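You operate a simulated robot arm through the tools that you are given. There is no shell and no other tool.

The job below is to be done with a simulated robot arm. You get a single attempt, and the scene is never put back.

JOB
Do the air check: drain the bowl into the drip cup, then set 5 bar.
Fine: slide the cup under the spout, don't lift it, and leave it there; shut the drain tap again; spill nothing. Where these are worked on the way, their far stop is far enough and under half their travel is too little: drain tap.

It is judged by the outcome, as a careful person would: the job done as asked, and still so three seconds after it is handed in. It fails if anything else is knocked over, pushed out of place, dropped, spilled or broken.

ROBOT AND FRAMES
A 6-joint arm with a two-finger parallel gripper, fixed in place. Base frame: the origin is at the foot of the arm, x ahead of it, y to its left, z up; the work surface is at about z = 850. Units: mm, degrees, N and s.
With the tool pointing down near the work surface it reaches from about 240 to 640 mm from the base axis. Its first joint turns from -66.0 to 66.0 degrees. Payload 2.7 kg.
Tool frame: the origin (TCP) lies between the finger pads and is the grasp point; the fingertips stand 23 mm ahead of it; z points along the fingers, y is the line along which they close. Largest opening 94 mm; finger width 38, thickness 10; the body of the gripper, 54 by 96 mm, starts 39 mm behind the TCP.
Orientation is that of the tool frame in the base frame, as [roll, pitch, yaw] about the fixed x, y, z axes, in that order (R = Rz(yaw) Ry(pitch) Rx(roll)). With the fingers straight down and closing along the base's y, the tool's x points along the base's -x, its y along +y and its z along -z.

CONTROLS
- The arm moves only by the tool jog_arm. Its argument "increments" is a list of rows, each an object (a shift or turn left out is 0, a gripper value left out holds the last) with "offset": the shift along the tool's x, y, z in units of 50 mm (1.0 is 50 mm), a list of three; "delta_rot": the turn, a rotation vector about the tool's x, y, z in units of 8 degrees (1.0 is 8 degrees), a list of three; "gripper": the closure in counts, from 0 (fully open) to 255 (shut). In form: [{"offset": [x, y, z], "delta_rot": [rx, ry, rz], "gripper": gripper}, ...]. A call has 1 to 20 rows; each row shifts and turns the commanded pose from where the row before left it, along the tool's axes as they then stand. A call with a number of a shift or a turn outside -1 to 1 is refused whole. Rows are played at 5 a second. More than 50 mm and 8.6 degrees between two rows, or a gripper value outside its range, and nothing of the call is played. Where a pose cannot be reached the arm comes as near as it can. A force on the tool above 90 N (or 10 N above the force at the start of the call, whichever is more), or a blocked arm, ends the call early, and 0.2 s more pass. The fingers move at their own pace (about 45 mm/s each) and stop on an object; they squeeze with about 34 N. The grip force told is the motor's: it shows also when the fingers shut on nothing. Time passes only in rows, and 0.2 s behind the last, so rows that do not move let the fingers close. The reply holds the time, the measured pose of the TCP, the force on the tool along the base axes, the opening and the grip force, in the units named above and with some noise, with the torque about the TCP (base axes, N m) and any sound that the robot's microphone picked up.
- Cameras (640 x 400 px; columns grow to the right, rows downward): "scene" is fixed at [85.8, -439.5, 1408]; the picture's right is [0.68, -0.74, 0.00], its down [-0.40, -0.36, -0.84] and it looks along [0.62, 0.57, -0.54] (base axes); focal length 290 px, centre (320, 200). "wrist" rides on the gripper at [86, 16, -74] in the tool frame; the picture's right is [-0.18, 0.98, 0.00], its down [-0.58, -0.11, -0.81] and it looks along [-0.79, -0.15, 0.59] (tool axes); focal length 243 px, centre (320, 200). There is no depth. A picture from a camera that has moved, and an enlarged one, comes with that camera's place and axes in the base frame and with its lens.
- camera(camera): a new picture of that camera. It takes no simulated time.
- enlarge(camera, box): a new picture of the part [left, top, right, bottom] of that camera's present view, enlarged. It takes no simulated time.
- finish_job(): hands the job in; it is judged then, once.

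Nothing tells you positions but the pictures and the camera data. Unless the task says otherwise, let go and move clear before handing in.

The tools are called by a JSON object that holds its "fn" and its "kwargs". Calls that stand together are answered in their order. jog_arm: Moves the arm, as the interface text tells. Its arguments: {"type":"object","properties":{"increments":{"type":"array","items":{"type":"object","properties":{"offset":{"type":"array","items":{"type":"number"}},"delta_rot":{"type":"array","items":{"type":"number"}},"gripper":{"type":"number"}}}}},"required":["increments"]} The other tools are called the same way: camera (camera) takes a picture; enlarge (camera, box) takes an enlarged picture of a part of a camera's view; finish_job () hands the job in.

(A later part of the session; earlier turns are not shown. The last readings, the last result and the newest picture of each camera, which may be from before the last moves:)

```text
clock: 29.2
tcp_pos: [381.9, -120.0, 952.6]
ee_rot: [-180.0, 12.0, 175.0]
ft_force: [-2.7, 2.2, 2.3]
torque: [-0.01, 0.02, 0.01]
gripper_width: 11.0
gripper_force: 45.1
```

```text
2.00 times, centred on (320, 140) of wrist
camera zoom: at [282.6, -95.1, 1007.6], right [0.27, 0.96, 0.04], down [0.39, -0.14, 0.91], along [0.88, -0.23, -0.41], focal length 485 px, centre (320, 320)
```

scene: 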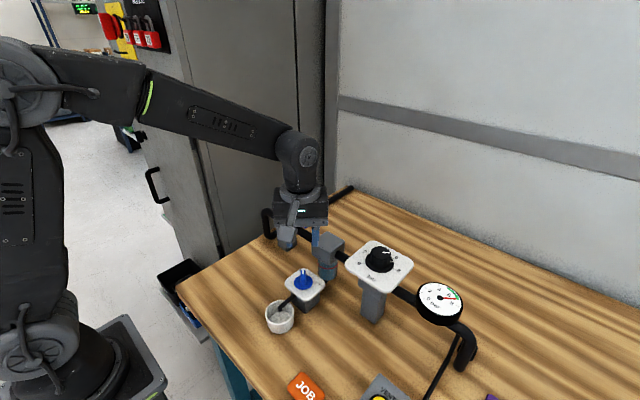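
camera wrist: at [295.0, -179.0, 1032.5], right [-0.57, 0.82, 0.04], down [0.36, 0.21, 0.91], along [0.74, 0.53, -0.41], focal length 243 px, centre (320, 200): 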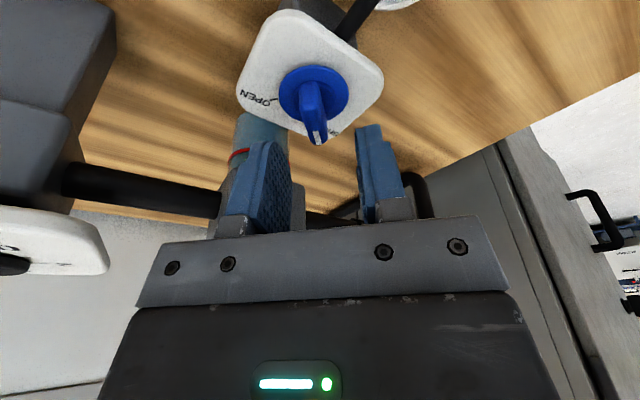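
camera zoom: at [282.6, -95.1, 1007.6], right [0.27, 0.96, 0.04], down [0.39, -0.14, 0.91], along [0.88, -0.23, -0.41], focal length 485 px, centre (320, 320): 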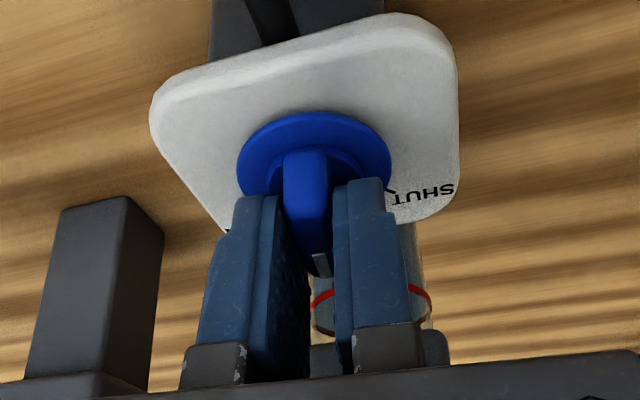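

{"fn": "jog_arm", "kwargs": {"increments": [{"delta_rot": [0.13, 0, 0.611]}, {"delta_rot": [0.13, 0, 0.611]}, {"delta_rot": [0.13, 0, 0.611]}, {"delta_rot": [0.13, 0, 0.611]}, {"offset": [0, 0, 0]}]}}

{"fn": "enlarge", "kwargs": {"camera": "wrist", "box": [230, 40, 410, 240]}}

{"fn": "enlarge", "kwargs": {"camera": "scene", "box": [250, 230, 370, 330]}}

```text
clock: 30.4
tcp_pos: [381.6, -121.2, 953.5]
ee_rot: [180.0, 12.2, 154.8]
ft_force: [6.6, -4.4, 3.2]
torque: [0.43, 1.16, 0.02]
gripper_width: 10.9
gripper_force: 45.3
```

```text
2.00 times, centred on (320, 140) of wrist
camera zoom: at [296.8, -63.3, 1007.4], right [0.58, 0.81, 0.04], down [0.31, -0.27, 0.91], along [0.75, -0.52, -0.41], focal length 485 px, centre (320, 320)
```

zoom: 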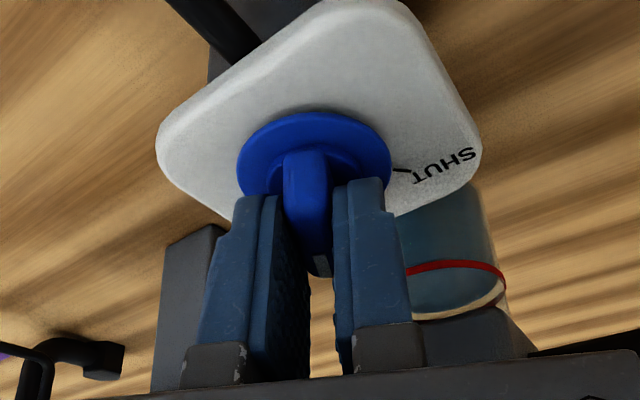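

```text
4.00 times, centred on (310, 280) of scene
camera zoom: at [86.0, -439.7, 1407.9], right [0.68, -0.74, 0.0], down [-0.4, -0.36, -0.84], along [0.62, 0.57, -0.54], focal length 1159 px, centre (360, -120)
```

zoom: 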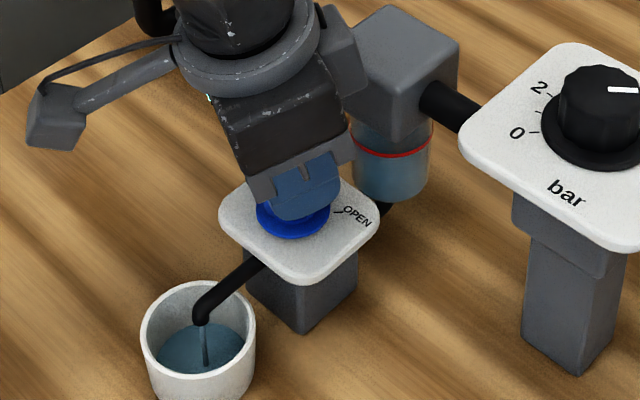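

Liquid is now running from the spout into the cup. I'll continue toward the far stop, watching the level and the torque.

{"fn": "jog_arm", "kwargs": {"increments": [{"delta_rot": [0.13, 0, 0.611]}, {"delta_rot": [0.13, 0, 0.611]}, {"offset": [0, 0, 0]}]}}

{"fn": "enlarge", "kwargs": {"camera": "wrist", "box": [230, 40, 410, 240]}}

{"fn": "enlarge", "kwargs": {"camera": "scene", "box": [250, 230, 370, 330]}}

```text
clock: 31.2
tcp_pos: [381.7, -121.1, 953.0]
ee_rot: [179.9, 12.1, 145.0]
ft_force: [-2.9, -5.7, 13.2]
torque: [-0.85, -0.9, -0.04]
gripper_width: 11.0
gripper_force: 45.0
```

```text
2.00 times, centred on (320, 140) of wrist
camera zoom: at [307.8, -49.8, 1007.4], right [0.71, 0.7, 0.04], down [0.26, -0.32, 0.91], along [0.65, -0.64, -0.41], focal length 485 px, centre (320, 320)
```

zoom: 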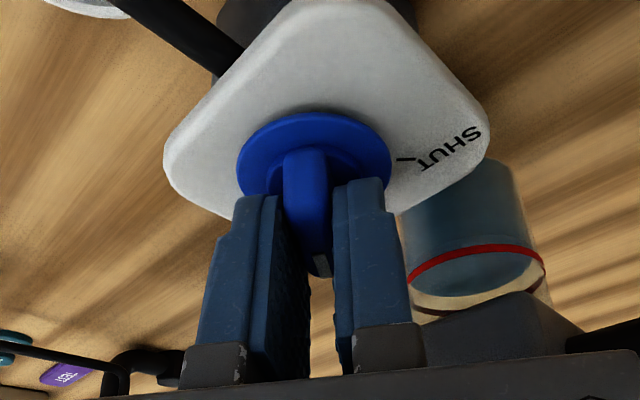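

```text
4.00 times, centred on (310, 280) of scene
camera zoom: at [85.6, -439.6, 1407.9], right [0.68, -0.74, 0.0], down [-0.4, -0.36, -0.84], along [0.62, 0.57, -0.54], focal length 1159 px, centre (360, -120)
```

zoom: 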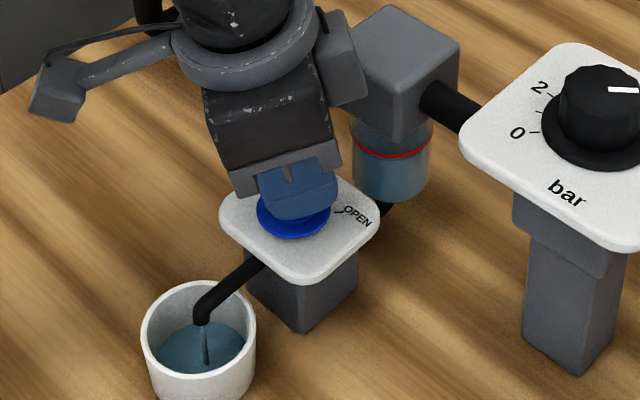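

{"fn": "jog_arm", "kwargs": {"increments": [{"delta_rot": [0.13, 0, 0.611]}, {"delta_rot": [0.065, 0, 0.306]}, {"offset": [0, 0, 0]}]}}

{"fn": "enlarge", "kwargs": {"camera": "wrist", "box": [230, 40, 410, 240]}}

{"fn": "enlarge", "kwargs": {"camera": "scene", "box": [250, 230, 370, 330]}}

```text
clock: 32.0
tcp_pos: [380.7, -120.3, 953.7]
ee_rot: [179.9, 12.2, 137.3]
ft_force: [-5.3, -5.5, 34.1]
torque: [0.41, 0.83, -0.02]
gripper_width: 10.8
gripper_force: 45.0
```

```text
2.00 times, centred on (320, 140) of wrist
camera zoom: at [317.6, -41.0, 1007.4], right [0.8, 0.6, 0.04], down [0.22, -0.35, 0.91], along [0.56, -0.72, -0.41], focal length 485 px, centre (320, 320)
```

zoom: 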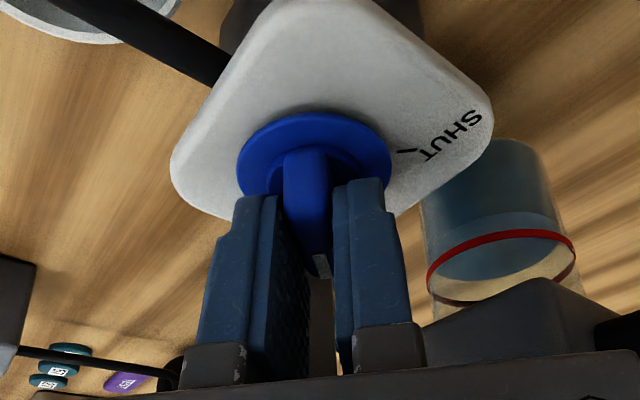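

```text
4.00 times, centred on (310, 280) of scene
camera zoom: at [85.3, -439.6, 1408.0], right [0.68, -0.74, 0.0], down [-0.4, -0.36, -0.84], along [0.62, 0.57, -0.54], focal length 1159 px, centre (360, -120)
```

zoom: 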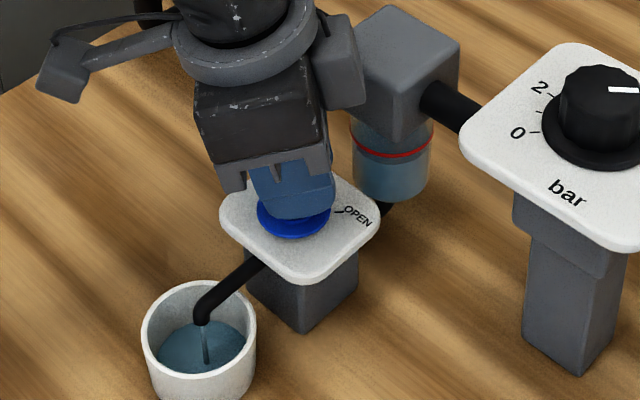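

An upward force of 34 N has built up, so I'll check whether anything is touching before going further.

{"fn": "enlarge", "kwargs": {"camera": "scene", "box": [285, 215, 355, 290]}}

{"fn": "camera", "kwargs": {"camera": "wrist"}}

{"fn": "enlarge", "kwargs": {"camera": "scene", "box": [230, 130, 390, 250]}}

```text
5.33 times, centred on (320, 252) of scene
camera zoom: at [85.3, -439.6, 1408.0], right [0.68, -0.74, 0.0], down [-0.4, -0.36, -0.84], along [0.62, 0.57, -0.54], focal length 1546 px, centre (320, -80)
```

zoom: 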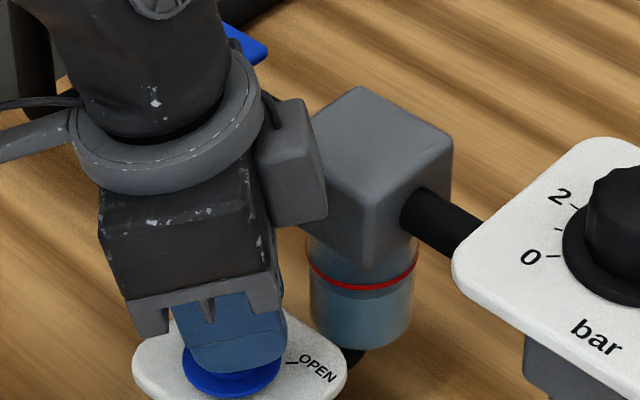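

```text
taken
camera wrist: at [317.6, -41.0, 1007.4], right [0.8, 0.6, 0.04], down [0.22, -0.35, 0.91], along [0.56, -0.72, -0.41], focal length 243 px, centre (320, 200)
```

wrist: 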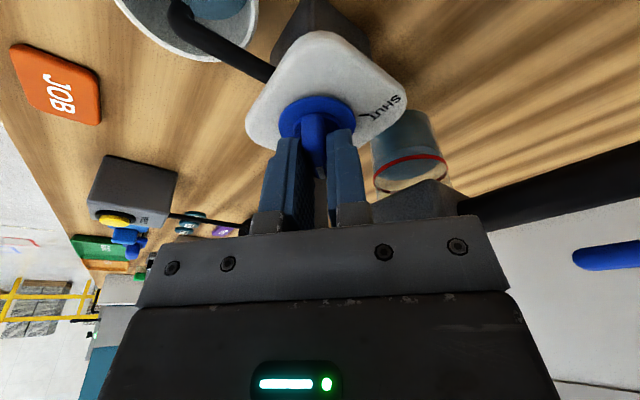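

```text
3.33 times, centred on (310, 190) of scene
camera zoom: at [85.3, -439.6, 1408.0], right [0.68, -0.74, 0.0], down [-0.4, -0.36, -0.84], along [0.62, 0.57, -0.54], focal length 966 px, centre (353, 233)
```

zoom: 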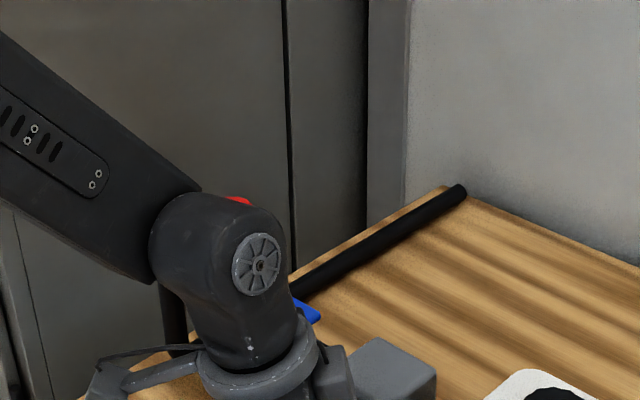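

The torque reading suggests the fingertips' lower corner is bearing on the tap's disc or hub. I'll release, rise 2 mm, and look at the tap position before re-gripping.

{"fn": "jog_arm", "kwargs": {"increments": [{"gripper": 170}, {"offset": [0, 0, 0]}, {"offset": [-0.009, 0, -0.04]}, {"offset": [0, 0, 0]}]}}

{"fn": "enlarge", "kwargs": {"camera": "wrist", "box": [230, 40, 410, 240]}}

{"fn": "enlarge", "kwargs": {"camera": "scene", "box": [250, 230, 370, 330]}}

```text
clock: 33.0
tcp_pos: [380.7, -120.3, 955.1]
ee_rot: [180.0, 12.0, 137.5]
ft_force: [-0.4, -0.1, 0.2]
torque: [-0.01, -0.01, 0.01]
gripper_width: 31.5
gripper_force: 0.0
```

```text
2.00 times, centred on (320, 140) of wrist
camera zoom: at [317.6, -41.3, 1008.4], right [0.8, 0.6, 0.04], down [0.22, -0.35, 0.91], along [0.56, -0.72, -0.41], focal length 485 px, centre (320, 320)
```

zoom: 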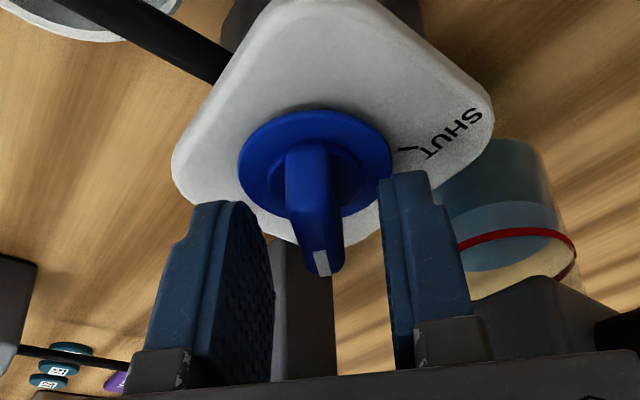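

```text
4.00 times, centred on (310, 280) of scene
camera zoom: at [85.8, -439.5, 1408.0], right [0.68, -0.74, 0.0], down [-0.4, -0.36, -0.84], along [0.62, 0.57, -0.54], focal length 1159 px, centre (360, -120)
```

zoom: 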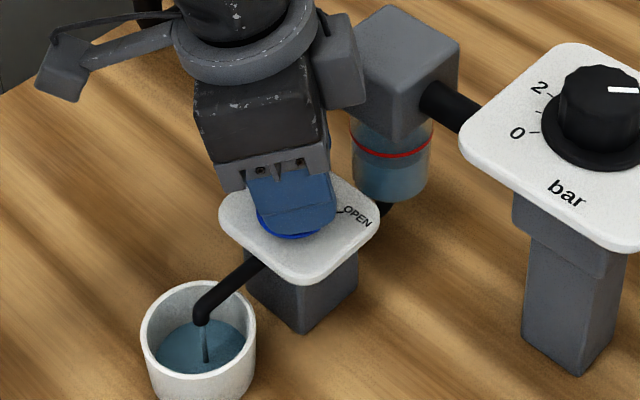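

The tap is now pointing about -46°, essentially at OPEN, and is draining freely. I'll wait and watch the bowl empty.

{"fn": "jog_arm", "kwargs": {"increments": [{"offset": [0, 0, 0]}, {"offset": [0, 0, 0]}, {"offset": [0, 0, 0]}, {"offset": [0, 0, 0]}, {"offset": [0, 0, 0]}, {"offset": [0, 0, 0]}, {"offset": [0, 0, 0]}, {"offset": [0, 0, 0]}, {"offset": [0, 0, 0]}, {"offset": [0, 0, 0]}, {"offset": [0, 0, 0]}, {"offset": [0, 0, 0]}, {"offset": [0, 0, 0]}, {"offset": [0, 0, 0]}, {"offset": [0, 0, 0]}]}}

{"fn": "enlarge", "kwargs": {"camera": "wrist", "box": [230, 40, 410, 240]}}

{"fn": "enlarge", "kwargs": {"camera": "scene", "box": [250, 230, 370, 330]}}

```text
clock: 36.2
tcp_pos: [381.7, -121.0, 954.2]
ee_rot: [180.0, 12.0, 137.5]
ft_force: [0.3, -0.7, -0.5]
torque: [-0.01, 0.0, -0.01]
gripper_width: 31.5
gripper_force: 0.0
```

```text
2.00 times, centred on (320, 140) of wrist
camera zoom: at [317.6, -41.3, 1008.5], right [0.8, 0.6, 0.04], down [0.22, -0.35, 0.91], along [0.56, -0.72, -0.41], focal length 485 px, centre (320, 320)
```

zoom: 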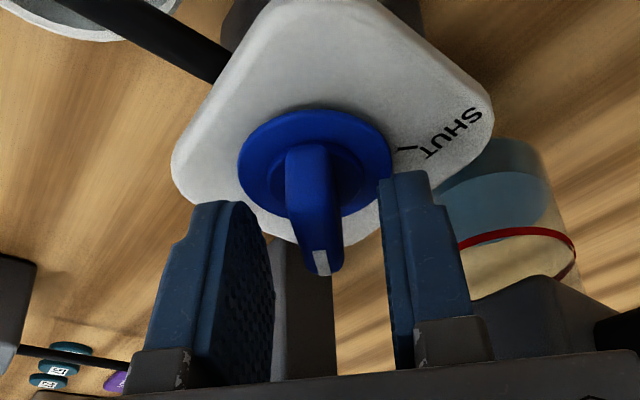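

```text
4.00 times, centred on (310, 280) of scene
camera zoom: at [85.8, -439.5, 1408.0], right [0.68, -0.74, 0.0], down [-0.4, -0.36, -0.84], along [0.62, 0.57, -0.54], focal length 1159 px, centre (360, -120)
```

zoom: 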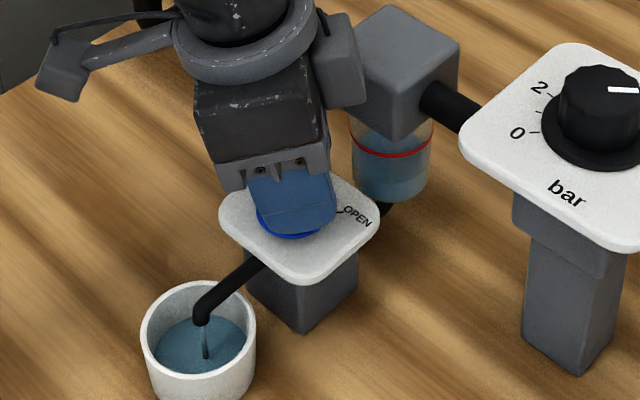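

It's draining steadily. I'll keep waiting.

{"fn": "jog_arm", "kwargs": {"increments": [{"offset": [0, 0, 0]}, {"offset": [0, 0, 0]}, {"offset": [0, 0, 0]}, {"offset": [0, 0, 0]}, {"offset": [0, 0, 0]}, {"offset": [0, 0, 0]}, {"offset": [0, 0, 0]}, {"offset": [0, 0, 0]}, {"offset": [0, 0, 0]}, {"offset": [0, 0, 0]}, {"offset": [0, 0, 0]}, {"offset": [0, 0, 0]}, {"offset": [0, 0, 0]}, {"offset": [0, 0, 0]}, {"offset": [0, 0, 0]}, {"offset": [0, 0, 0]}, {"offset": [0, 0, 0]}, {"offset": [0, 0, 0]}, {"offset": [0, 0, 0]}, {"offset": [0, 0, 0]}]}}

{"fn": "enlarge", "kwargs": {"camera": "wrist", "box": [230, 40, 410, 240]}}

{"fn": "enlarge", "kwargs": {"camera": "scene", "box": [250, 230, 370, 330]}}

```text
clock: 40.4
tcp_pos: [379.4, -119.9, 953.6]
ee_rot: [-180.0, 12.0, 137.5]
ft_force: [0.0, 0.0, -0.1]
torque: [-0.01, 0.0, -0.03]
gripper_width: 31.2
gripper_force: 0.2
```

```text
2.00 times, centred on (320, 140) of wrist
camera zoom: at [317.6, -41.3, 1008.5], right [0.8, 0.6, 0.04], down [0.22, -0.35, 0.91], along [0.56, -0.72, -0.41], focal length 485 px, centre (320, 320)
```

zoom: 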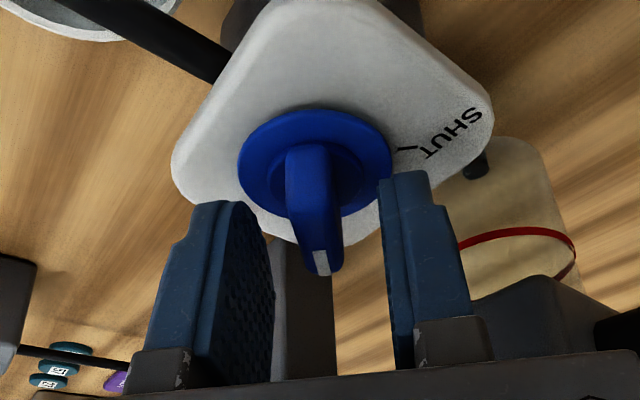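

```text
4.00 times, centred on (310, 280) of scene
camera zoom: at [85.8, -439.5, 1408.0], right [0.68, -0.74, 0.0], down [-0.4, -0.36, -0.84], along [0.62, 0.57, -0.54], focal length 1159 px, centre (360, -120)
```

zoom: 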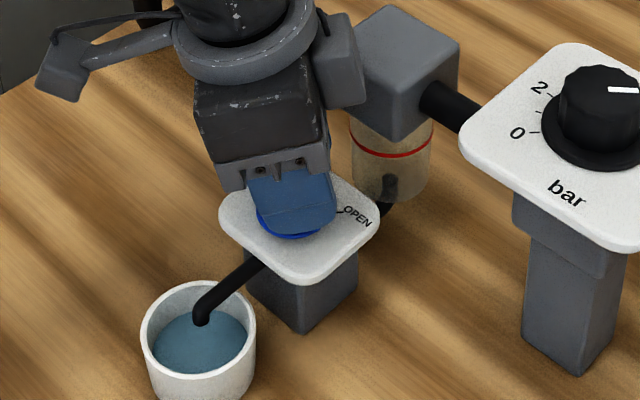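

The bowl is empty and the flow has stopped, with the cup about half full. Now I'll re-grip the handle and turn it back counter-clockwise to SHUT, in two stages.

{"fn": "jog_arm", "kwargs": {"increments": [{"offset": [0, -0.02, 0], "delta_rot": [0.09, 0, 0.42]}, {"offset": [0, 0, 0]}, {"gripper": 255}, {"offset": [0, 0, 0]}, {"offset": [0, 0, 0]}, {"offset": [0, 0, 0]}]}}

{"fn": "enlarge", "kwargs": {"camera": "wrist", "box": [230, 40, 410, 240]}}

```text
clock: 41.8
tcp_pos: [380.7, -120.9, 953.1]
ee_rot: [-179.9, 12.2, 134.3]
ft_force: [8.9, 12.9, -6.7]
torque: [-0.01, -0.29, 1.35]
gripper_width: 10.7
gripper_force: 45.5
```

```text
2.00 times, centred on (320, 140) of wrist
camera zoom: at [322.1, -37.7, 1008.3], right [0.83, 0.56, 0.04], down [0.2, -0.36, 0.91], along [0.52, -0.75, -0.41], focal length 485 px, centre (320, 320)
```

zoom: 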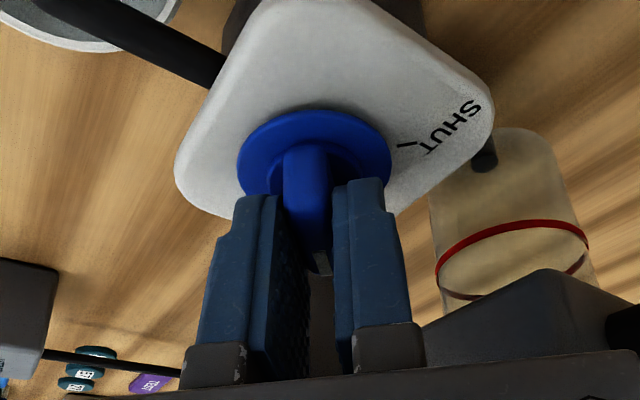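

The torque about z shows the handle is against its OPEN stop, so it was fully opened. Now I'll turn back toward SHUT.

{"fn": "jog_arm", "kwargs": {"increments": [{"delta_rot": [-0.13, 0, -0.611]}, {"delta_rot": [-0.13, 0, -0.611]}, {"delta_rot": [-0.13, 0, -0.611]}, {"delta_rot": [-0.13, 0, -0.611]}, {"delta_rot": [-0.13, 0, -0.611]}, {"delta_rot": [-0.13, 0, -0.611]}, {"delta_rot": [-0.13, 0, -0.611]}, {"delta_rot": [-0.13, 0, -0.611]}, {"offset": [0, 0, 0]}]}}

{"fn": "enlarge", "kwargs": {"camera": "wrist", "box": [230, 40, 410, 240]}}

```text
clock: 43.8
tcp_pos: [380.9, -119.7, 953.9]
ee_rot: [180.0, 12.2, 174.1]
ft_force: [25.8, 19.2, -26.9]
torque: [0.22, -0.52, -0.01]
gripper_width: 11.2
gripper_force: 45.2
```

```text
2.00 times, centred on (320, 140) of wrist
camera zoom: at [282.7, -93.6, 1008.7], right [0.28, 0.96, 0.04], down [0.39, -0.15, 0.91], along [0.88, -0.24, -0.41], focal length 485 px, centre (320, 320)
```

zoom: 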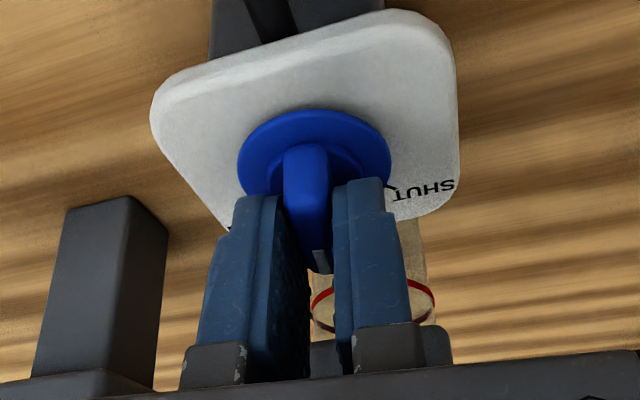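

Forces built up again from slight misalignment. I'll release, re-grip, and finish the turn.

{"fn": "jog_arm", "kwargs": {"increments": [{"gripper": 190}, {"offset": [0, 0, 0]}, {"offset": [0, 0, 0]}, {"gripper": 255}, {"offset": [0, 0, 0]}, {"offset": [0, 0, 0]}, {"offset": [0, 0, 0]}]}}

{"fn": "enlarge", "kwargs": {"camera": "wrist", "box": [230, 40, 410, 240]}}

```text
clock: 45.4
tcp_pos: [380.5, -119.8, 953.6]
ee_rot: [180.0, 12.0, 174.0]
ft_force: [-2.1, 13.8, 6.2]
torque: [0.3, 0.39, 0.0]
gripper_width: 10.8
gripper_force: 45.0
```

```text
2.00 times, centred on (320, 140) of wrist
camera zoom: at [281.6, -93.4, 1009.2], right [0.28, 0.96, 0.04], down [0.39, -0.15, 0.91], along [0.88, -0.24, -0.41], focal length 485 px, centre (320, 320)
```

zoom: 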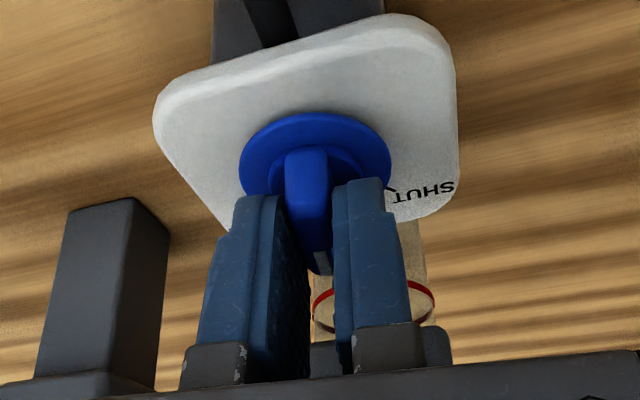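

{"fn": "jog_arm", "kwargs": {"increments": [{"delta_rot": [-0.13, 0, -0.611]}, {"delta_rot": [-0.13, 0, -0.611]}, {"delta_rot": [-0.13, 0, -0.611]}, {"delta_rot": [-0.13, 0, -0.611]}, {"delta_rot": [-0.13, 0, -0.611]}, {"offset": [0, 0, 0]}]}}

{"fn": "enlarge", "kwargs": {"camera": "wrist", "box": [230, 40, 410, 240]}}

```text
clock: 46.8
tcp_pos: [379.7, -120.6, 954.8]
ee_rot: [179.9, 11.8, -160.9]
ft_force: [-13.8, 32.3, 16.8]
torque: [0.55, -0.39, 0.05]
gripper_width: 11.0
gripper_force: 45.1
```

```text
2.00 times, centred on (320, 140) of wrist
camera zoom: at [279.8, -137.6, 1009.3], right [-0.15, 0.99, 0.04], down [0.42, 0.03, 0.91], along [0.9, 0.16, -0.42], focal length 485 px, centre (320, 320)
```

zoom: 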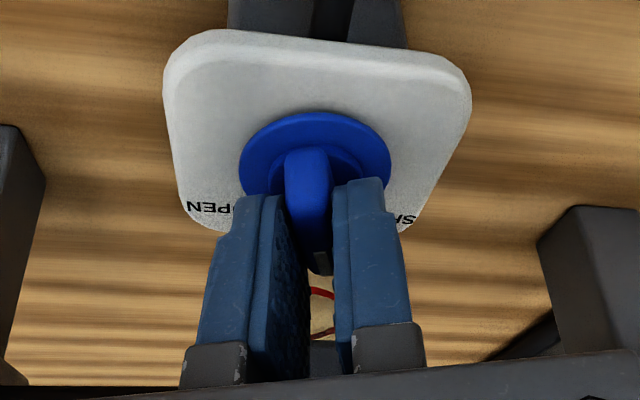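

The side force is along tool +y, so the pivot is about 1 mm off. I'll shift that way, release and re-grip, then finish to SHUT.

{"fn": "jog_arm", "kwargs": {"increments": [{"gripper": 190, "offset": [0, 0.024, 0]}, {"offset": [0, 0, 0]}, {"offset": [0, 0, 0]}, {"gripper": 255}, {"offset": [0, 0, 0]}, {"offset": [0, 0, 0]}, {"offset": [0, 0, 0]}]}}

{"fn": "enlarge", "kwargs": {"camera": "wrist", "box": [230, 40, 410, 240]}}

```text
clock: 48.4
tcp_pos: [380.9, -119.5, 954.3]
ee_rot: [180.0, 12.0, -160.8]
ft_force: [-3.7, 21.0, 3.9]
torque: [0.25, 0.07, 0.02]
gripper_width: 10.8
gripper_force: 44.6
```

```text
2.00 times, centred on (320, 140) of wrist
camera zoom: at [279.9, -137.3, 1008.9], right [-0.15, 0.99, 0.04], down [0.42, 0.03, 0.91], along [0.9, 0.15, -0.41], focal length 485 px, centre (320, 320)
```

zoom: 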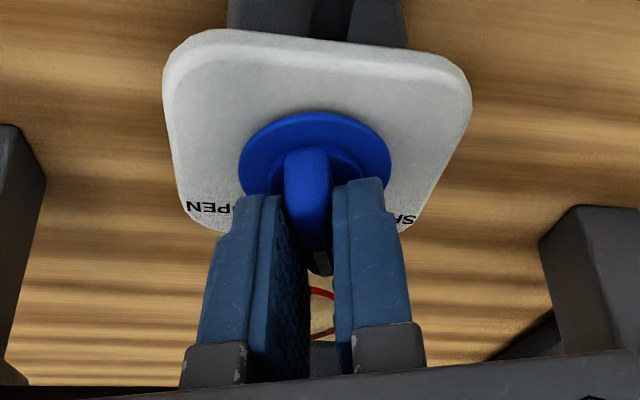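

{"fn": "jog_arm", "kwargs": {"increments": [{"offset": [0, 0.024, 0]}, {"delta_rot": [-0.13, 0, -0.611]}, {"delta_rot": [-0.13, 0, -0.611]}, {"delta_rot": [-0.13, 0, -0.611]}, {"offset": [0, 0, 0]}]}}

{"fn": "enlarge", "kwargs": {"camera": "wrist", "box": [230, 40, 410, 240]}}

```text
clock: 49.6
tcp_pos: [379.3, -120.4, 955.0]
ee_rot: [-180.0, 12.0, -146.0]
ft_force: [14.1, -2.7, -25.0]
torque: [-0.56, 0.56, 0.06]
gripper_width: 11.0
gripper_force: 45.1
```

```text
2.00 times, centred on (320, 140) of wrist
camera zoom: at [287.7, -162.4, 1008.9], right [-0.4, 0.91, 0.04], down [0.39, 0.14, 0.91], along [0.83, 0.38, -0.41], focal length 485 px, centre (320, 320)
```

zoom: 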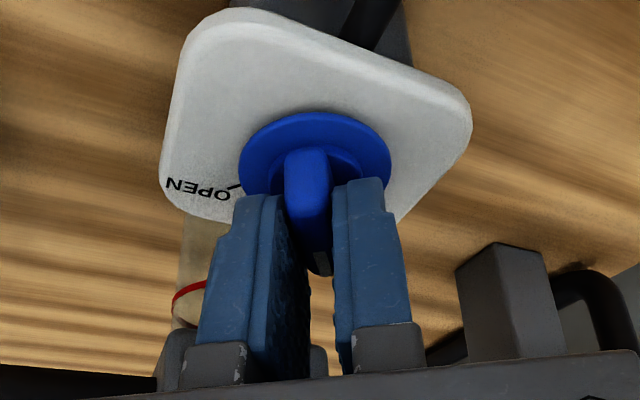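

{"fn": "jog_arm", "kwargs": {"increments": [{"delta_rot": [-0.104, 0, -0.489]}, {"delta_rot": [-0.078, 0, -0.367]}, {"offset": [0, 0, 0]}]}}

{"fn": "enlarge", "kwargs": {"camera": "wrist", "box": [230, 40, 410, 240]}}

```text
clock: 50.4
tcp_pos: [380.0, -120.7, 955.0]
ee_rot: [-179.9, 12.0, -138.9]
ft_force: [13.9, -17.0, -32.5]
torque: [-0.19, -0.16, 0.07]
gripper_width: 10.8
gripper_force: 44.5
```

```text
2.00 times, centred on (320, 140) of wrist
camera zoom: at [293.5, -173.1, 1008.9], right [-0.51, 0.86, 0.04], down [0.37, 0.18, 0.91], along [0.78, 0.48, -0.41], focal length 485 px, centre (320, 320)
```

zoom: 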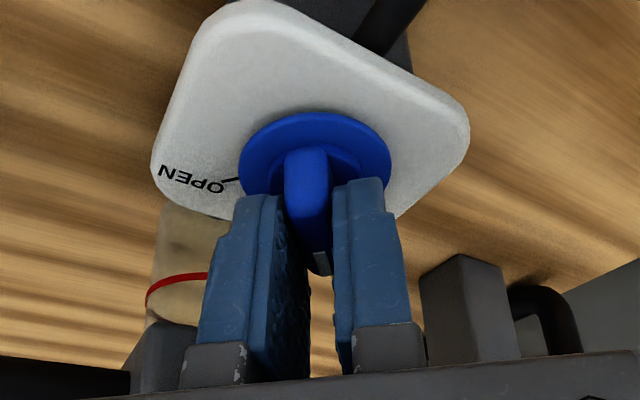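

The torque about z hasn't risen yet, so it isn't at the SHUT stop. I'll continue in small steps until it is felt.

{"fn": "jog_arm", "kwargs": {"increments": [{"delta_rot": [-0.078, 0, -0.367]}, {"offset": [0, 0, 0]}]}}

{"fn": "jog_arm", "kwargs": {"increments": [{"delta_rot": [-0.052, 0, -0.245]}, {"offset": [0, 0, 0]}]}}

```text
clock: 51.0
tcp_pos: [381.1, -119.6, 955.6]
ee_rot: [-179.9, 11.8, -136.0]
ft_force: [12.1, -16.3, -29.9]
torque: [-0.46, -0.01, 0.01]
gripper_width: 10.5
gripper_force: 44.9
```

```text
clock: 51.6
tcp_pos: [380.3, -120.2, 954.9]
ee_rot: [180.0, 12.1, -134.1]
ft_force: [7.2, -16.4, -25.9]
torque: [-0.13, -0.18, -1.57]
gripper_width: 11.0
gripper_force: 45.5
```

The torque about z jumped to -1.57 N·m at about 45°, so the tap is firmly against the SHUT stop. I'll release, rise and inspect.

{"fn": "jog_arm", "kwargs": {"increments": [{"gripper": 150}, {"offset": [0, 0, 0]}, {"offset": [0, 0, 0]}, {"offset": [-0.08, 0, -0.39]}, {"offset": [-0.14, 0, -0.68]}, {"offset": [-0.14, 0, -0.68]}, {"offset": [0, 0, 0]}]}}

{"fn": "enlarge", "kwargs": {"camera": "wrist", "box": [220, 0, 380, 160]}}

{"fn": "enlarge", "kwargs": {"camera": "scene", "box": [240, 230, 360, 330]}}

{"fn": "camera", "kwargs": {"camera": "scene"}}

```text
clock: 53.2
tcp_pos: [380.1, -119.8, 1043.9]
ee_rot: [-179.9, 12.1, -134.0]
ft_force: [0.7, 0.2, -0.3]
torque: [-0.01, -0.01, 0.0]
gripper_width: 38.8
gripper_force: 0.1
```

```text
2.50 times, centred on (300, 80) of wrist
camera zoom: at [299.6, -179.8, 1098.3], right [-0.58, 0.81, 0.04], down [0.36, 0.21, 0.91], along [0.73, 0.54, -0.41], focal length 606 px, centre (370, 500)
```

zoom: 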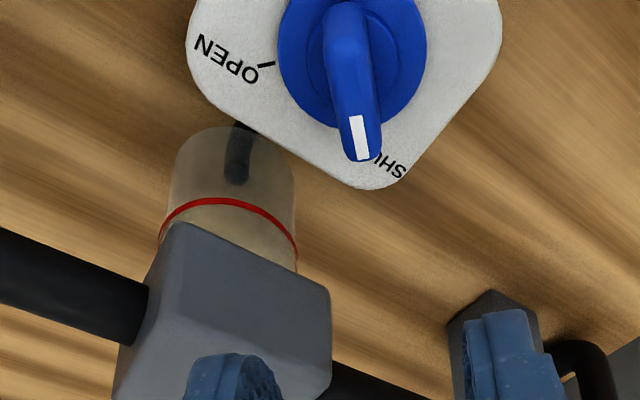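

```text
4.00 times, centred on (300, 280) of scene
camera zoom: at [85.8, -439.5, 1408.0], right [0.68, -0.74, 0.0], down [-0.4, -0.36, -0.84], along [0.62, 0.57, -0.54], focal length 1159 px, centre (400, -120)
```

zoom: 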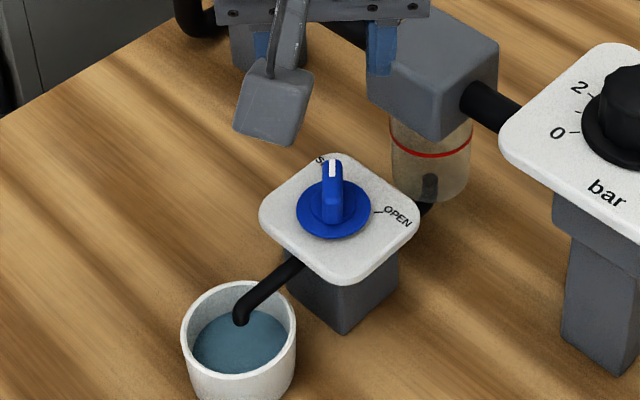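

```text
taken
```

scene: 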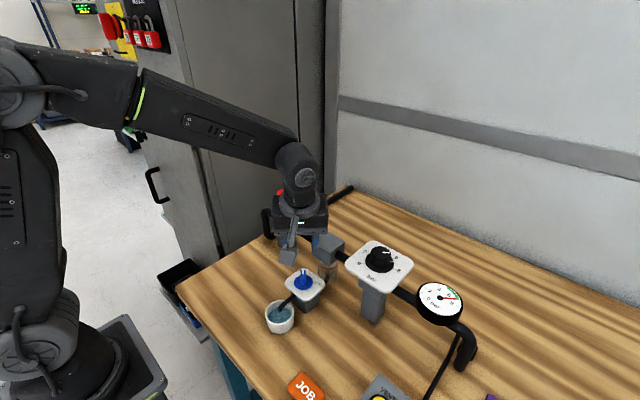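

The tap handle is back exactly on SHUT, the bowl is empty and the cup holds the liquid. Next is the regulator: I'll straighten the tool, rise, turn it, and move above the knob for a close view.

{"fn": "jog_arm", "kwargs": {"increments": [{"delta_rot": [0, 0.75, 0]}, {"delta_rot": [0, 0.75, 0]}, {"offset": [0, 0, -0.8], "gripper": 75}, {"offset": [0, 0, -0.8]}, {"delta_rot": [0, 0, 0.972]}, {"delta_rot": [0, 0, 0.972]}, {"delta_rot": [0, 0, 0.972]}, {"delta_rot": [0, 0, 0.972]}, {"delta_rot": [0, 0, 0.972]}, {"delta_rot": [0, 0, 0.972]}, {"delta_rot": [0, 0, 0.972]}, {"delta_rot": [0, 0, 0.972]}, {"delta_rot": [0, 0, 0.972]}, {"offset": [-0.626, -0.422, 0]}, {"offset": [-0.626, -0.422, 0]}, {"offset": [-0.626, -0.422, 0]}, {"offset": [-0.626, -0.422, 0]}, {"offset": [0, 0, 0]}, {"offset": [0, 0, 0]}]}}

{"fn": "camera", "kwargs": {"camera": "wrist"}}

{"fn": "enlarge", "kwargs": {"camera": "wrist", "box": [220, 0, 420, 150]}}

{"fn": "camera", "kwargs": {"camera": "scene"}}

{"fn": "enlarge", "kwargs": {"camera": "scene", "box": [400, 270, 480, 340]}}

```text
clock: 57.2
tcp_pos: [464.2, -244.9, 1121.9]
ee_rot: [-179.9, 0.0, 156.1]
ft_force: [0.4, 0.9, 0.2]
torque: [0.02, -0.04, -0.01]
gripper_width: 66.3
gripper_force: 0.0
```

```text
taken
camera wrist: at [392.3, -195.9, 1196.9], right [0.57, 0.82, 0.0], down [0.49, -0.34, 0.81], along [0.66, -0.46, -0.59], focal length 243 px, centre (320, 200)
```

wrist: 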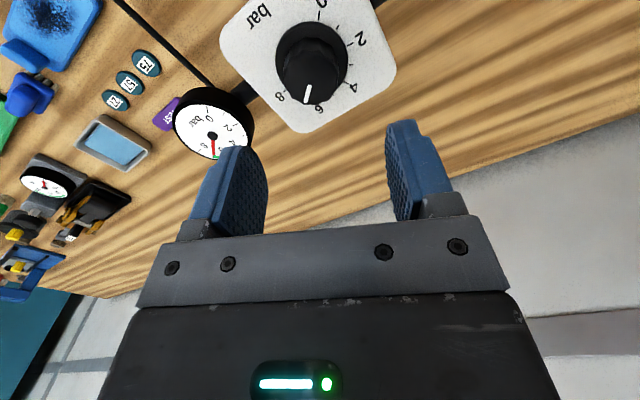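

```text
2.67 times, centred on (320, 75) of wrist
camera zoom: at [392.3, -195.9, 1196.9], right [0.57, 0.82, 0.0], down [0.49, -0.34, 0.81], along [0.66, -0.46, -0.59], focal length 647 px, centre (320, 533)
```

zoom: 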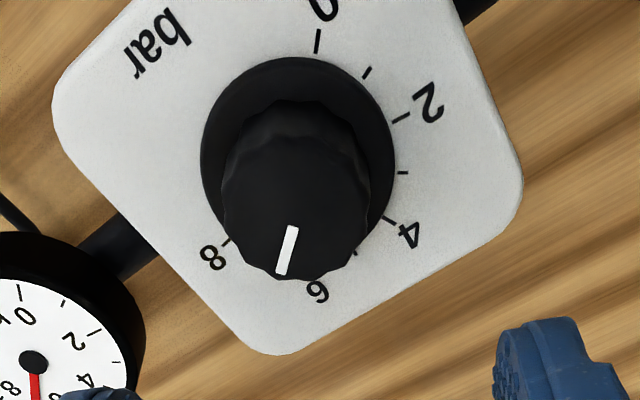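

```text
taken
```

scene: 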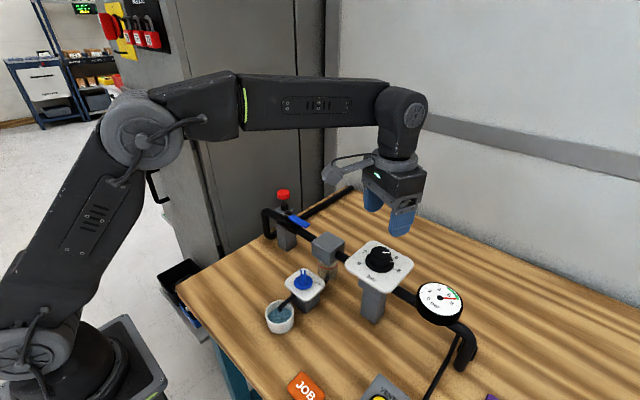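

```text
5.71 times, centred on (440, 305) of scene
camera zoom: at [85.8, -439.5, 1408.0], right [0.68, -0.74, 0.0], down [-0.4, -0.36, -0.84], along [0.62, 0.57, -0.54], focal length 1656 px, centre (-366, -400)
```

zoom: 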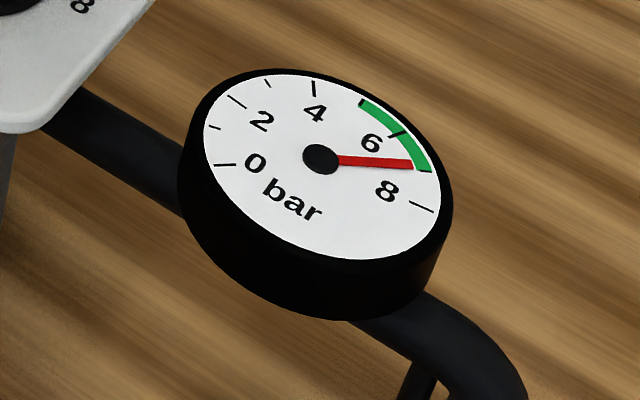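

The gauge still reads about 6.9 bar and the knob pointer sits near 6.8. The knob is at about (459, -250) with its top at z≈1035. I'll centre over it and come partway down.

{"fn": "jog_arm", "kwargs": {"increments": [{"offset": [0.061, -0.119, 0]}, {"offset": [0, 0, 0.4]}, {"offset": [0, 0, 0.4]}, {"offset": [0, 0, 0]}, {"offset": [0, 0, 0]}]}}

{"fn": "camera", "kwargs": {"camera": "wrist"}}

{"fn": "enlarge", "kwargs": {"camera": "wrist", "box": [190, 20, 430, 220]}}

{"fn": "enlarge", "kwargs": {"camera": "scene", "box": [320, 170, 440, 310]}}

```text
clock: 58.4
tcp_pos: [454.5, -252.3, 1082.9]
ee_rot: [179.9, 0.1, 156.1]
ft_force: [0.7, -0.6, -0.1]
torque: [0.0, -0.01, -0.01]
gripper_width: 66.2
gripper_force: 0.1
```

```text
taken
camera wrist: at [382.2, -202.0, 1157.2], right [0.57, 0.82, 0.0], down [0.49, -0.34, 0.81], along [0.66, -0.46, -0.59], focal length 243 px, centre (320, 200)
```

wrist: 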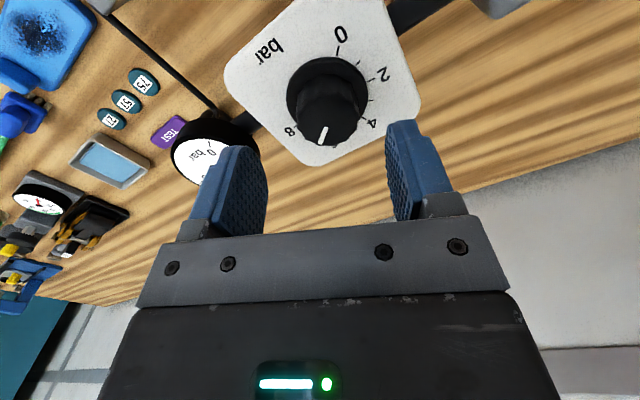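

```text
2.00 times, centred on (310, 120) of wrist
camera zoom: at [382.2, -202.0, 1157.2], right [0.57, 0.82, 0.0], down [0.49, -0.34, 0.81], along [0.66, -0.46, -0.59], focal length 485 px, centre (340, 360)
```

zoom: 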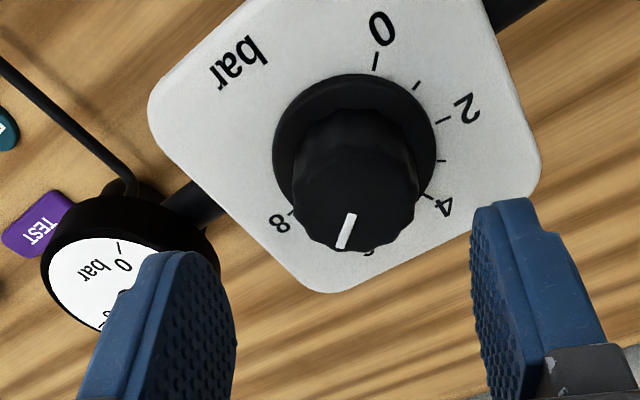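

```text
2.86 times, centred on (380, 240) of scene
camera zoom: at [85.8, -439.5, 1408.0], right [0.68, -0.74, 0.0], down [-0.4, -0.36, -0.84], along [0.62, 0.57, -0.54], focal length 828 px, centre (149, 86)
```

zoom: 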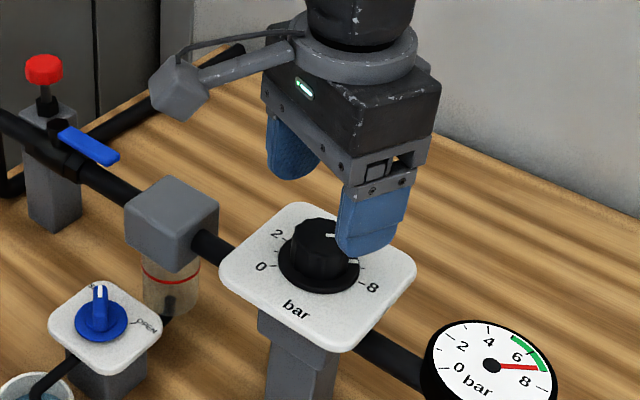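

After settling, the knob centre is at about (458, -248.5), about 4.5 mm off along tool y. I'll correct that and descend around the knob.

{"fn": "jog_arm", "kwargs": {"increments": [{"offset": [-0.036, 0.09, 0]}, {"offset": [0, 0, 0.3]}, {"offset": [0, 0, 0.3]}, {"offset": [0, 0, 0.3]}, {"offset": [0, 0, 0]}, {"offset": [0, 0, 0]}, {"offset": [0, 0, 0]}]}}

{"fn": "enlarge", "kwargs": {"camera": "wrist", "box": [190, 20, 430, 240]}}

{"fn": "enlarge", "kwargs": {"camera": "scene", "box": [320, 200, 440, 320]}}

```text
clock: 60.0
tcp_pos: [458.4, -248.9, 1038.9]
ee_rot: [-180.0, -0.1, 156.1]
ft_force: [-0.2, -0.3, -0.1]
torque: [0.01, -0.01, -0.03]
gripper_width: 66.3
gripper_force: 0.1
```

```text
1.82 times, centred on (310, 130) of wrist
camera zoom: at [384.9, -199.2, 1113.8], right [0.57, 0.82, 0.0], down [0.49, -0.34, 0.81], along [0.66, -0.46, -0.59], focal length 441 px, centre (338, 327)
```

zoom: 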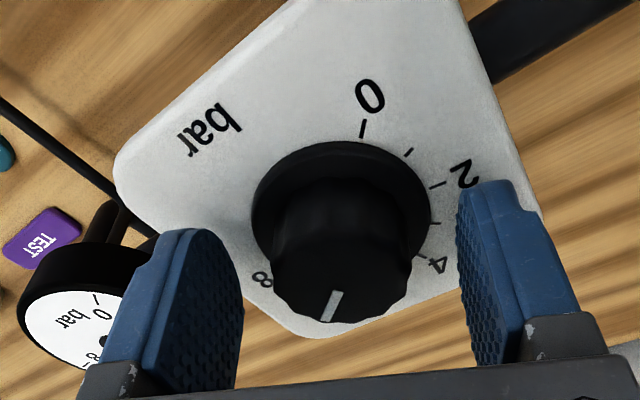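

```text
3.33 times, centred on (380, 260) of scene
camera zoom: at [85.8, -439.5, 1408.0], right [0.68, -0.74, 0.0], down [-0.4, -0.36, -0.84], along [0.62, 0.57, -0.54], focal length 966 px, centre (120, 0)
```

zoom: 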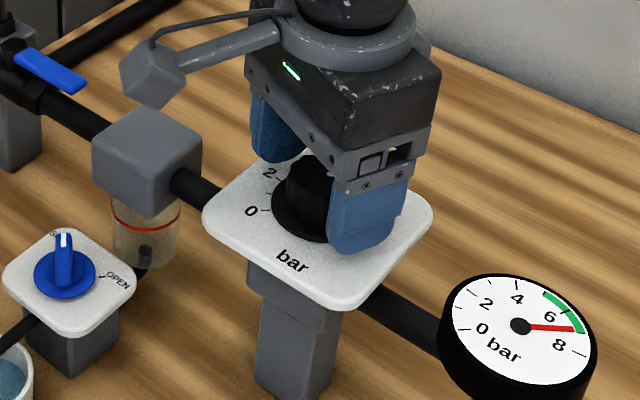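

The knob is centred within about 1 mm. I'll close on it.

{"fn": "jog_arm", "kwargs": {"increments": [{"gripper": 255}, {"offset": [0, 0, 0]}, {"offset": [0, 0, 0]}, {"offset": [0, 0, 0]}, {"offset": [0, 0, 0]}]}}

{"fn": "enlarge", "kwargs": {"camera": "wrist", "box": [190, 20, 430, 240]}}

{"fn": "enlarge", "kwargs": {"camera": "scene", "box": [400, 270, 480, 340]}}

```text
clock: 61.2
tcp_pos: [457.1, -249.6, 1039.4]
ee_rot: [-179.9, 0.1, 156.2]
ft_force: [1.6, 3.1, -0.6]
torque: [-0.29, 0.12, 0.0]
gripper_width: 37.5
gripper_force: 45.4
```

```text
1.82 times, centred on (310, 130) of wrist
camera zoom: at [385.0, -199.0, 1113.8], right [0.57, 0.82, 0.0], down [0.49, -0.34, 0.81], along [0.66, -0.46, -0.59], focal length 441 px, centre (338, 327)
```

zoom: 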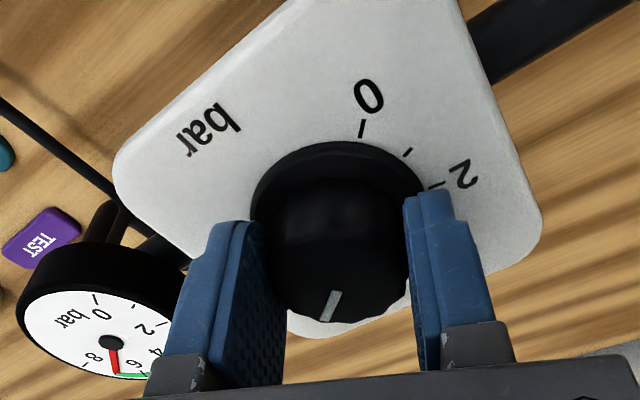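

```text
5.71 times, centred on (440, 305) of scene
camera zoom: at [85.9, -439.4, 1408.0], right [0.68, -0.74, 0.0], down [-0.4, -0.36, -0.84], along [0.62, 0.57, -0.54], focal length 1656 px, centre (-366, -400)
```

zoom: 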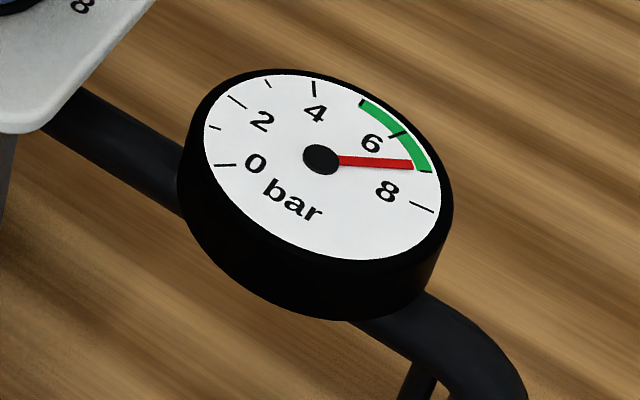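

I have a firm grip on the knob. I'll turn it 10° counter-clockwise (toward lower pressure) and watch the gauge.

{"fn": "jog_arm", "kwargs": {"increments": [{"delta_rot": [0, 0, -0.625]}, {"delta_rot": [0, 0, -0.625]}, {"offset": [0, 0, 0]}, {"offset": [0, 0, 0]}]}}

{"fn": "enlarge", "kwargs": {"camera": "wrist", "box": [190, 20, 430, 240]}}

{"fn": "enlarge", "kwargs": {"camera": "scene", "box": [400, 270, 480, 340]}}

```text
clock: 62.2
tcp_pos: [457.8, -248.7, 1039.3]
ee_rot: [-179.9, 0.2, 166.1]
ft_force: [3.1, -8.5, 10.0]
torque: [0.55, 0.42, -0.05]
gripper_width: 37.4
gripper_force: 44.7
```

```text
1.82 times, centred on (310, 130) of wrist
camera zoom: at [377.1, -212.5, 1113.5], right [0.42, 0.91, 0.0], down [0.54, -0.24, 0.81], along [0.73, -0.34, -0.59], focal length 441 px, centre (338, 327)
```

zoom: 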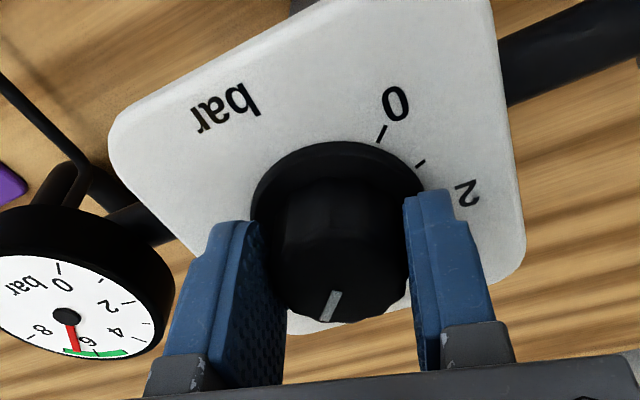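

```text
5.71 times, centred on (440, 305) of scene
camera zoom: at [85.8, -439.7, 1407.9], right [0.68, -0.74, 0.0], down [-0.4, -0.36, -0.84], along [0.62, 0.57, -0.54], focal length 1656 px, centre (-366, -400)
```

zoom: 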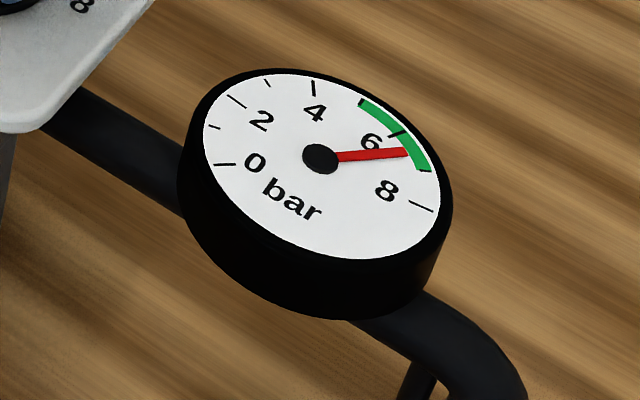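

The gauge follows the knob, now at about 6.5 bar (roughly 26° per bar). I'll turn another 30° and recheck.

{"fn": "jog_arm", "kwargs": {"increments": [{"delta_rot": [0, 0, -0.625]}, {"delta_rot": [0, 0, -0.625]}, {"delta_rot": [0, 0, -0.625]}, {"delta_rot": [0, 0, -0.625]}, {"delta_rot": [0, 0, -0.625]}, {"delta_rot": [0, 0, -0.625]}, {"offset": [0, 0, 0]}, {"offset": [0, 0, 0]}, {"offset": [0, 0, 0]}]}}

{"fn": "enlarge", "kwargs": {"camera": "wrist", "box": [190, 20, 430, 240]}}

{"fn": "enlarge", "kwargs": {"camera": "scene", "box": [400, 270, 480, 340]}}

```text
clock: 64.2
tcp_pos: [456.8, -250.0, 1039.3]
ee_rot: [-179.8, 0.0, -164.0]
ft_force: [-4.5, -21.7, 16.7]
torque: [0.4, 0.03, -0.07]
gripper_width: 37.7
gripper_force: 44.9
```

```text
1.82 times, centred on (310, 130) of wrist
camera zoom: at [369.8, -258.4, 1113.7], right [-0.09, 1.0, 0.0], down [0.59, 0.06, 0.81], along [0.8, 0.07, -0.59], focal length 441 px, centre (338, 327)
```

zoom: 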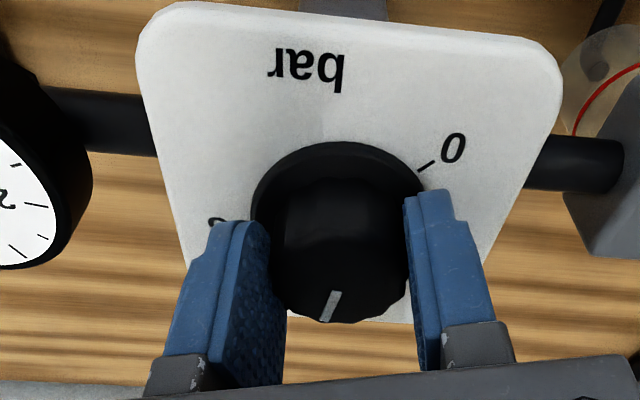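

```text
5.71 times, centred on (440, 305) of scene
camera zoom: at [85.5, -440.1, 1407.8], right [0.68, -0.74, 0.0], down [-0.4, -0.36, -0.84], along [0.62, 0.57, -0.54], focal length 1656 px, centre (-366, -400)
```

zoom: 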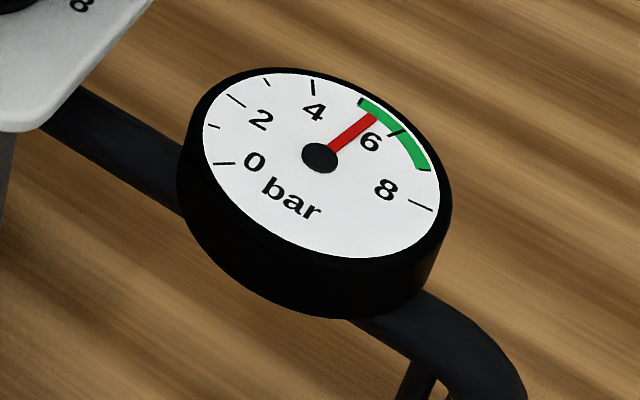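

The gauge now reads about 5.35 bar, and the needle follows the knob about 1:1 in degrees. About 9° more should bring it to 5.

{"fn": "jog_arm", "kwargs": {"increments": [{"delta_rot": [0, 0, -0.375]}, {"delta_rot": [0, 0, -0.375]}, {"delta_rot": [0, 0, -0.375]}, {"offset": [0, 0, 0]}, {"offset": [0, 0, 0]}, {"offset": [0, 0, 0]}]}}

{"fn": "enlarge", "kwargs": {"camera": "scene", "box": [410, 275, 470, 330]}}

{"fn": "camera", "kwargs": {"camera": "scene"}}

```text
clock: 65.6
tcp_pos: [456.9, -252.0, 1040.4]
ee_rot: [-179.9, -0.1, -155.0]
ft_force: [2.2, -27.3, 8.5]
torque: [0.23, -0.72, -0.06]
gripper_width: 37.6
gripper_force: 45.0
```

```text
7.27 times, centred on (440, 302) of scene
camera zoom: at [85.7, -440.3, 1407.7], right [0.68, -0.74, 0.0], down [-0.4, -0.36, -0.84], along [0.62, 0.57, -0.54], focal length 2108 px, centre (-553, -546)
```

zoom: 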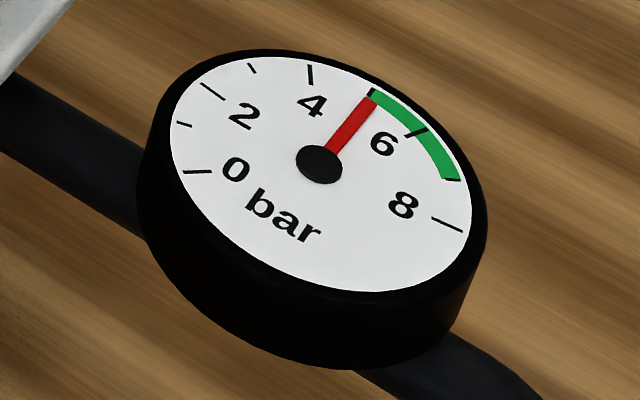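

```text
taken
```

scene: 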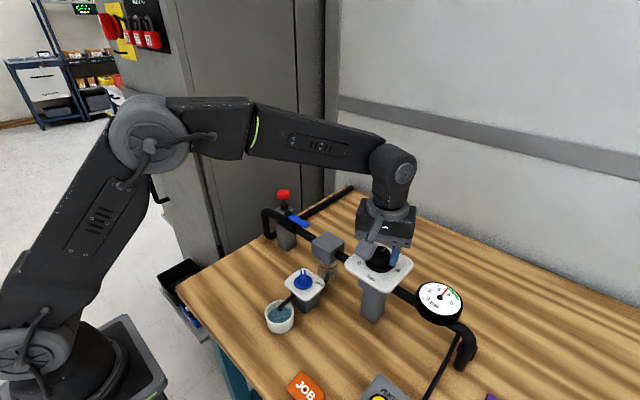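

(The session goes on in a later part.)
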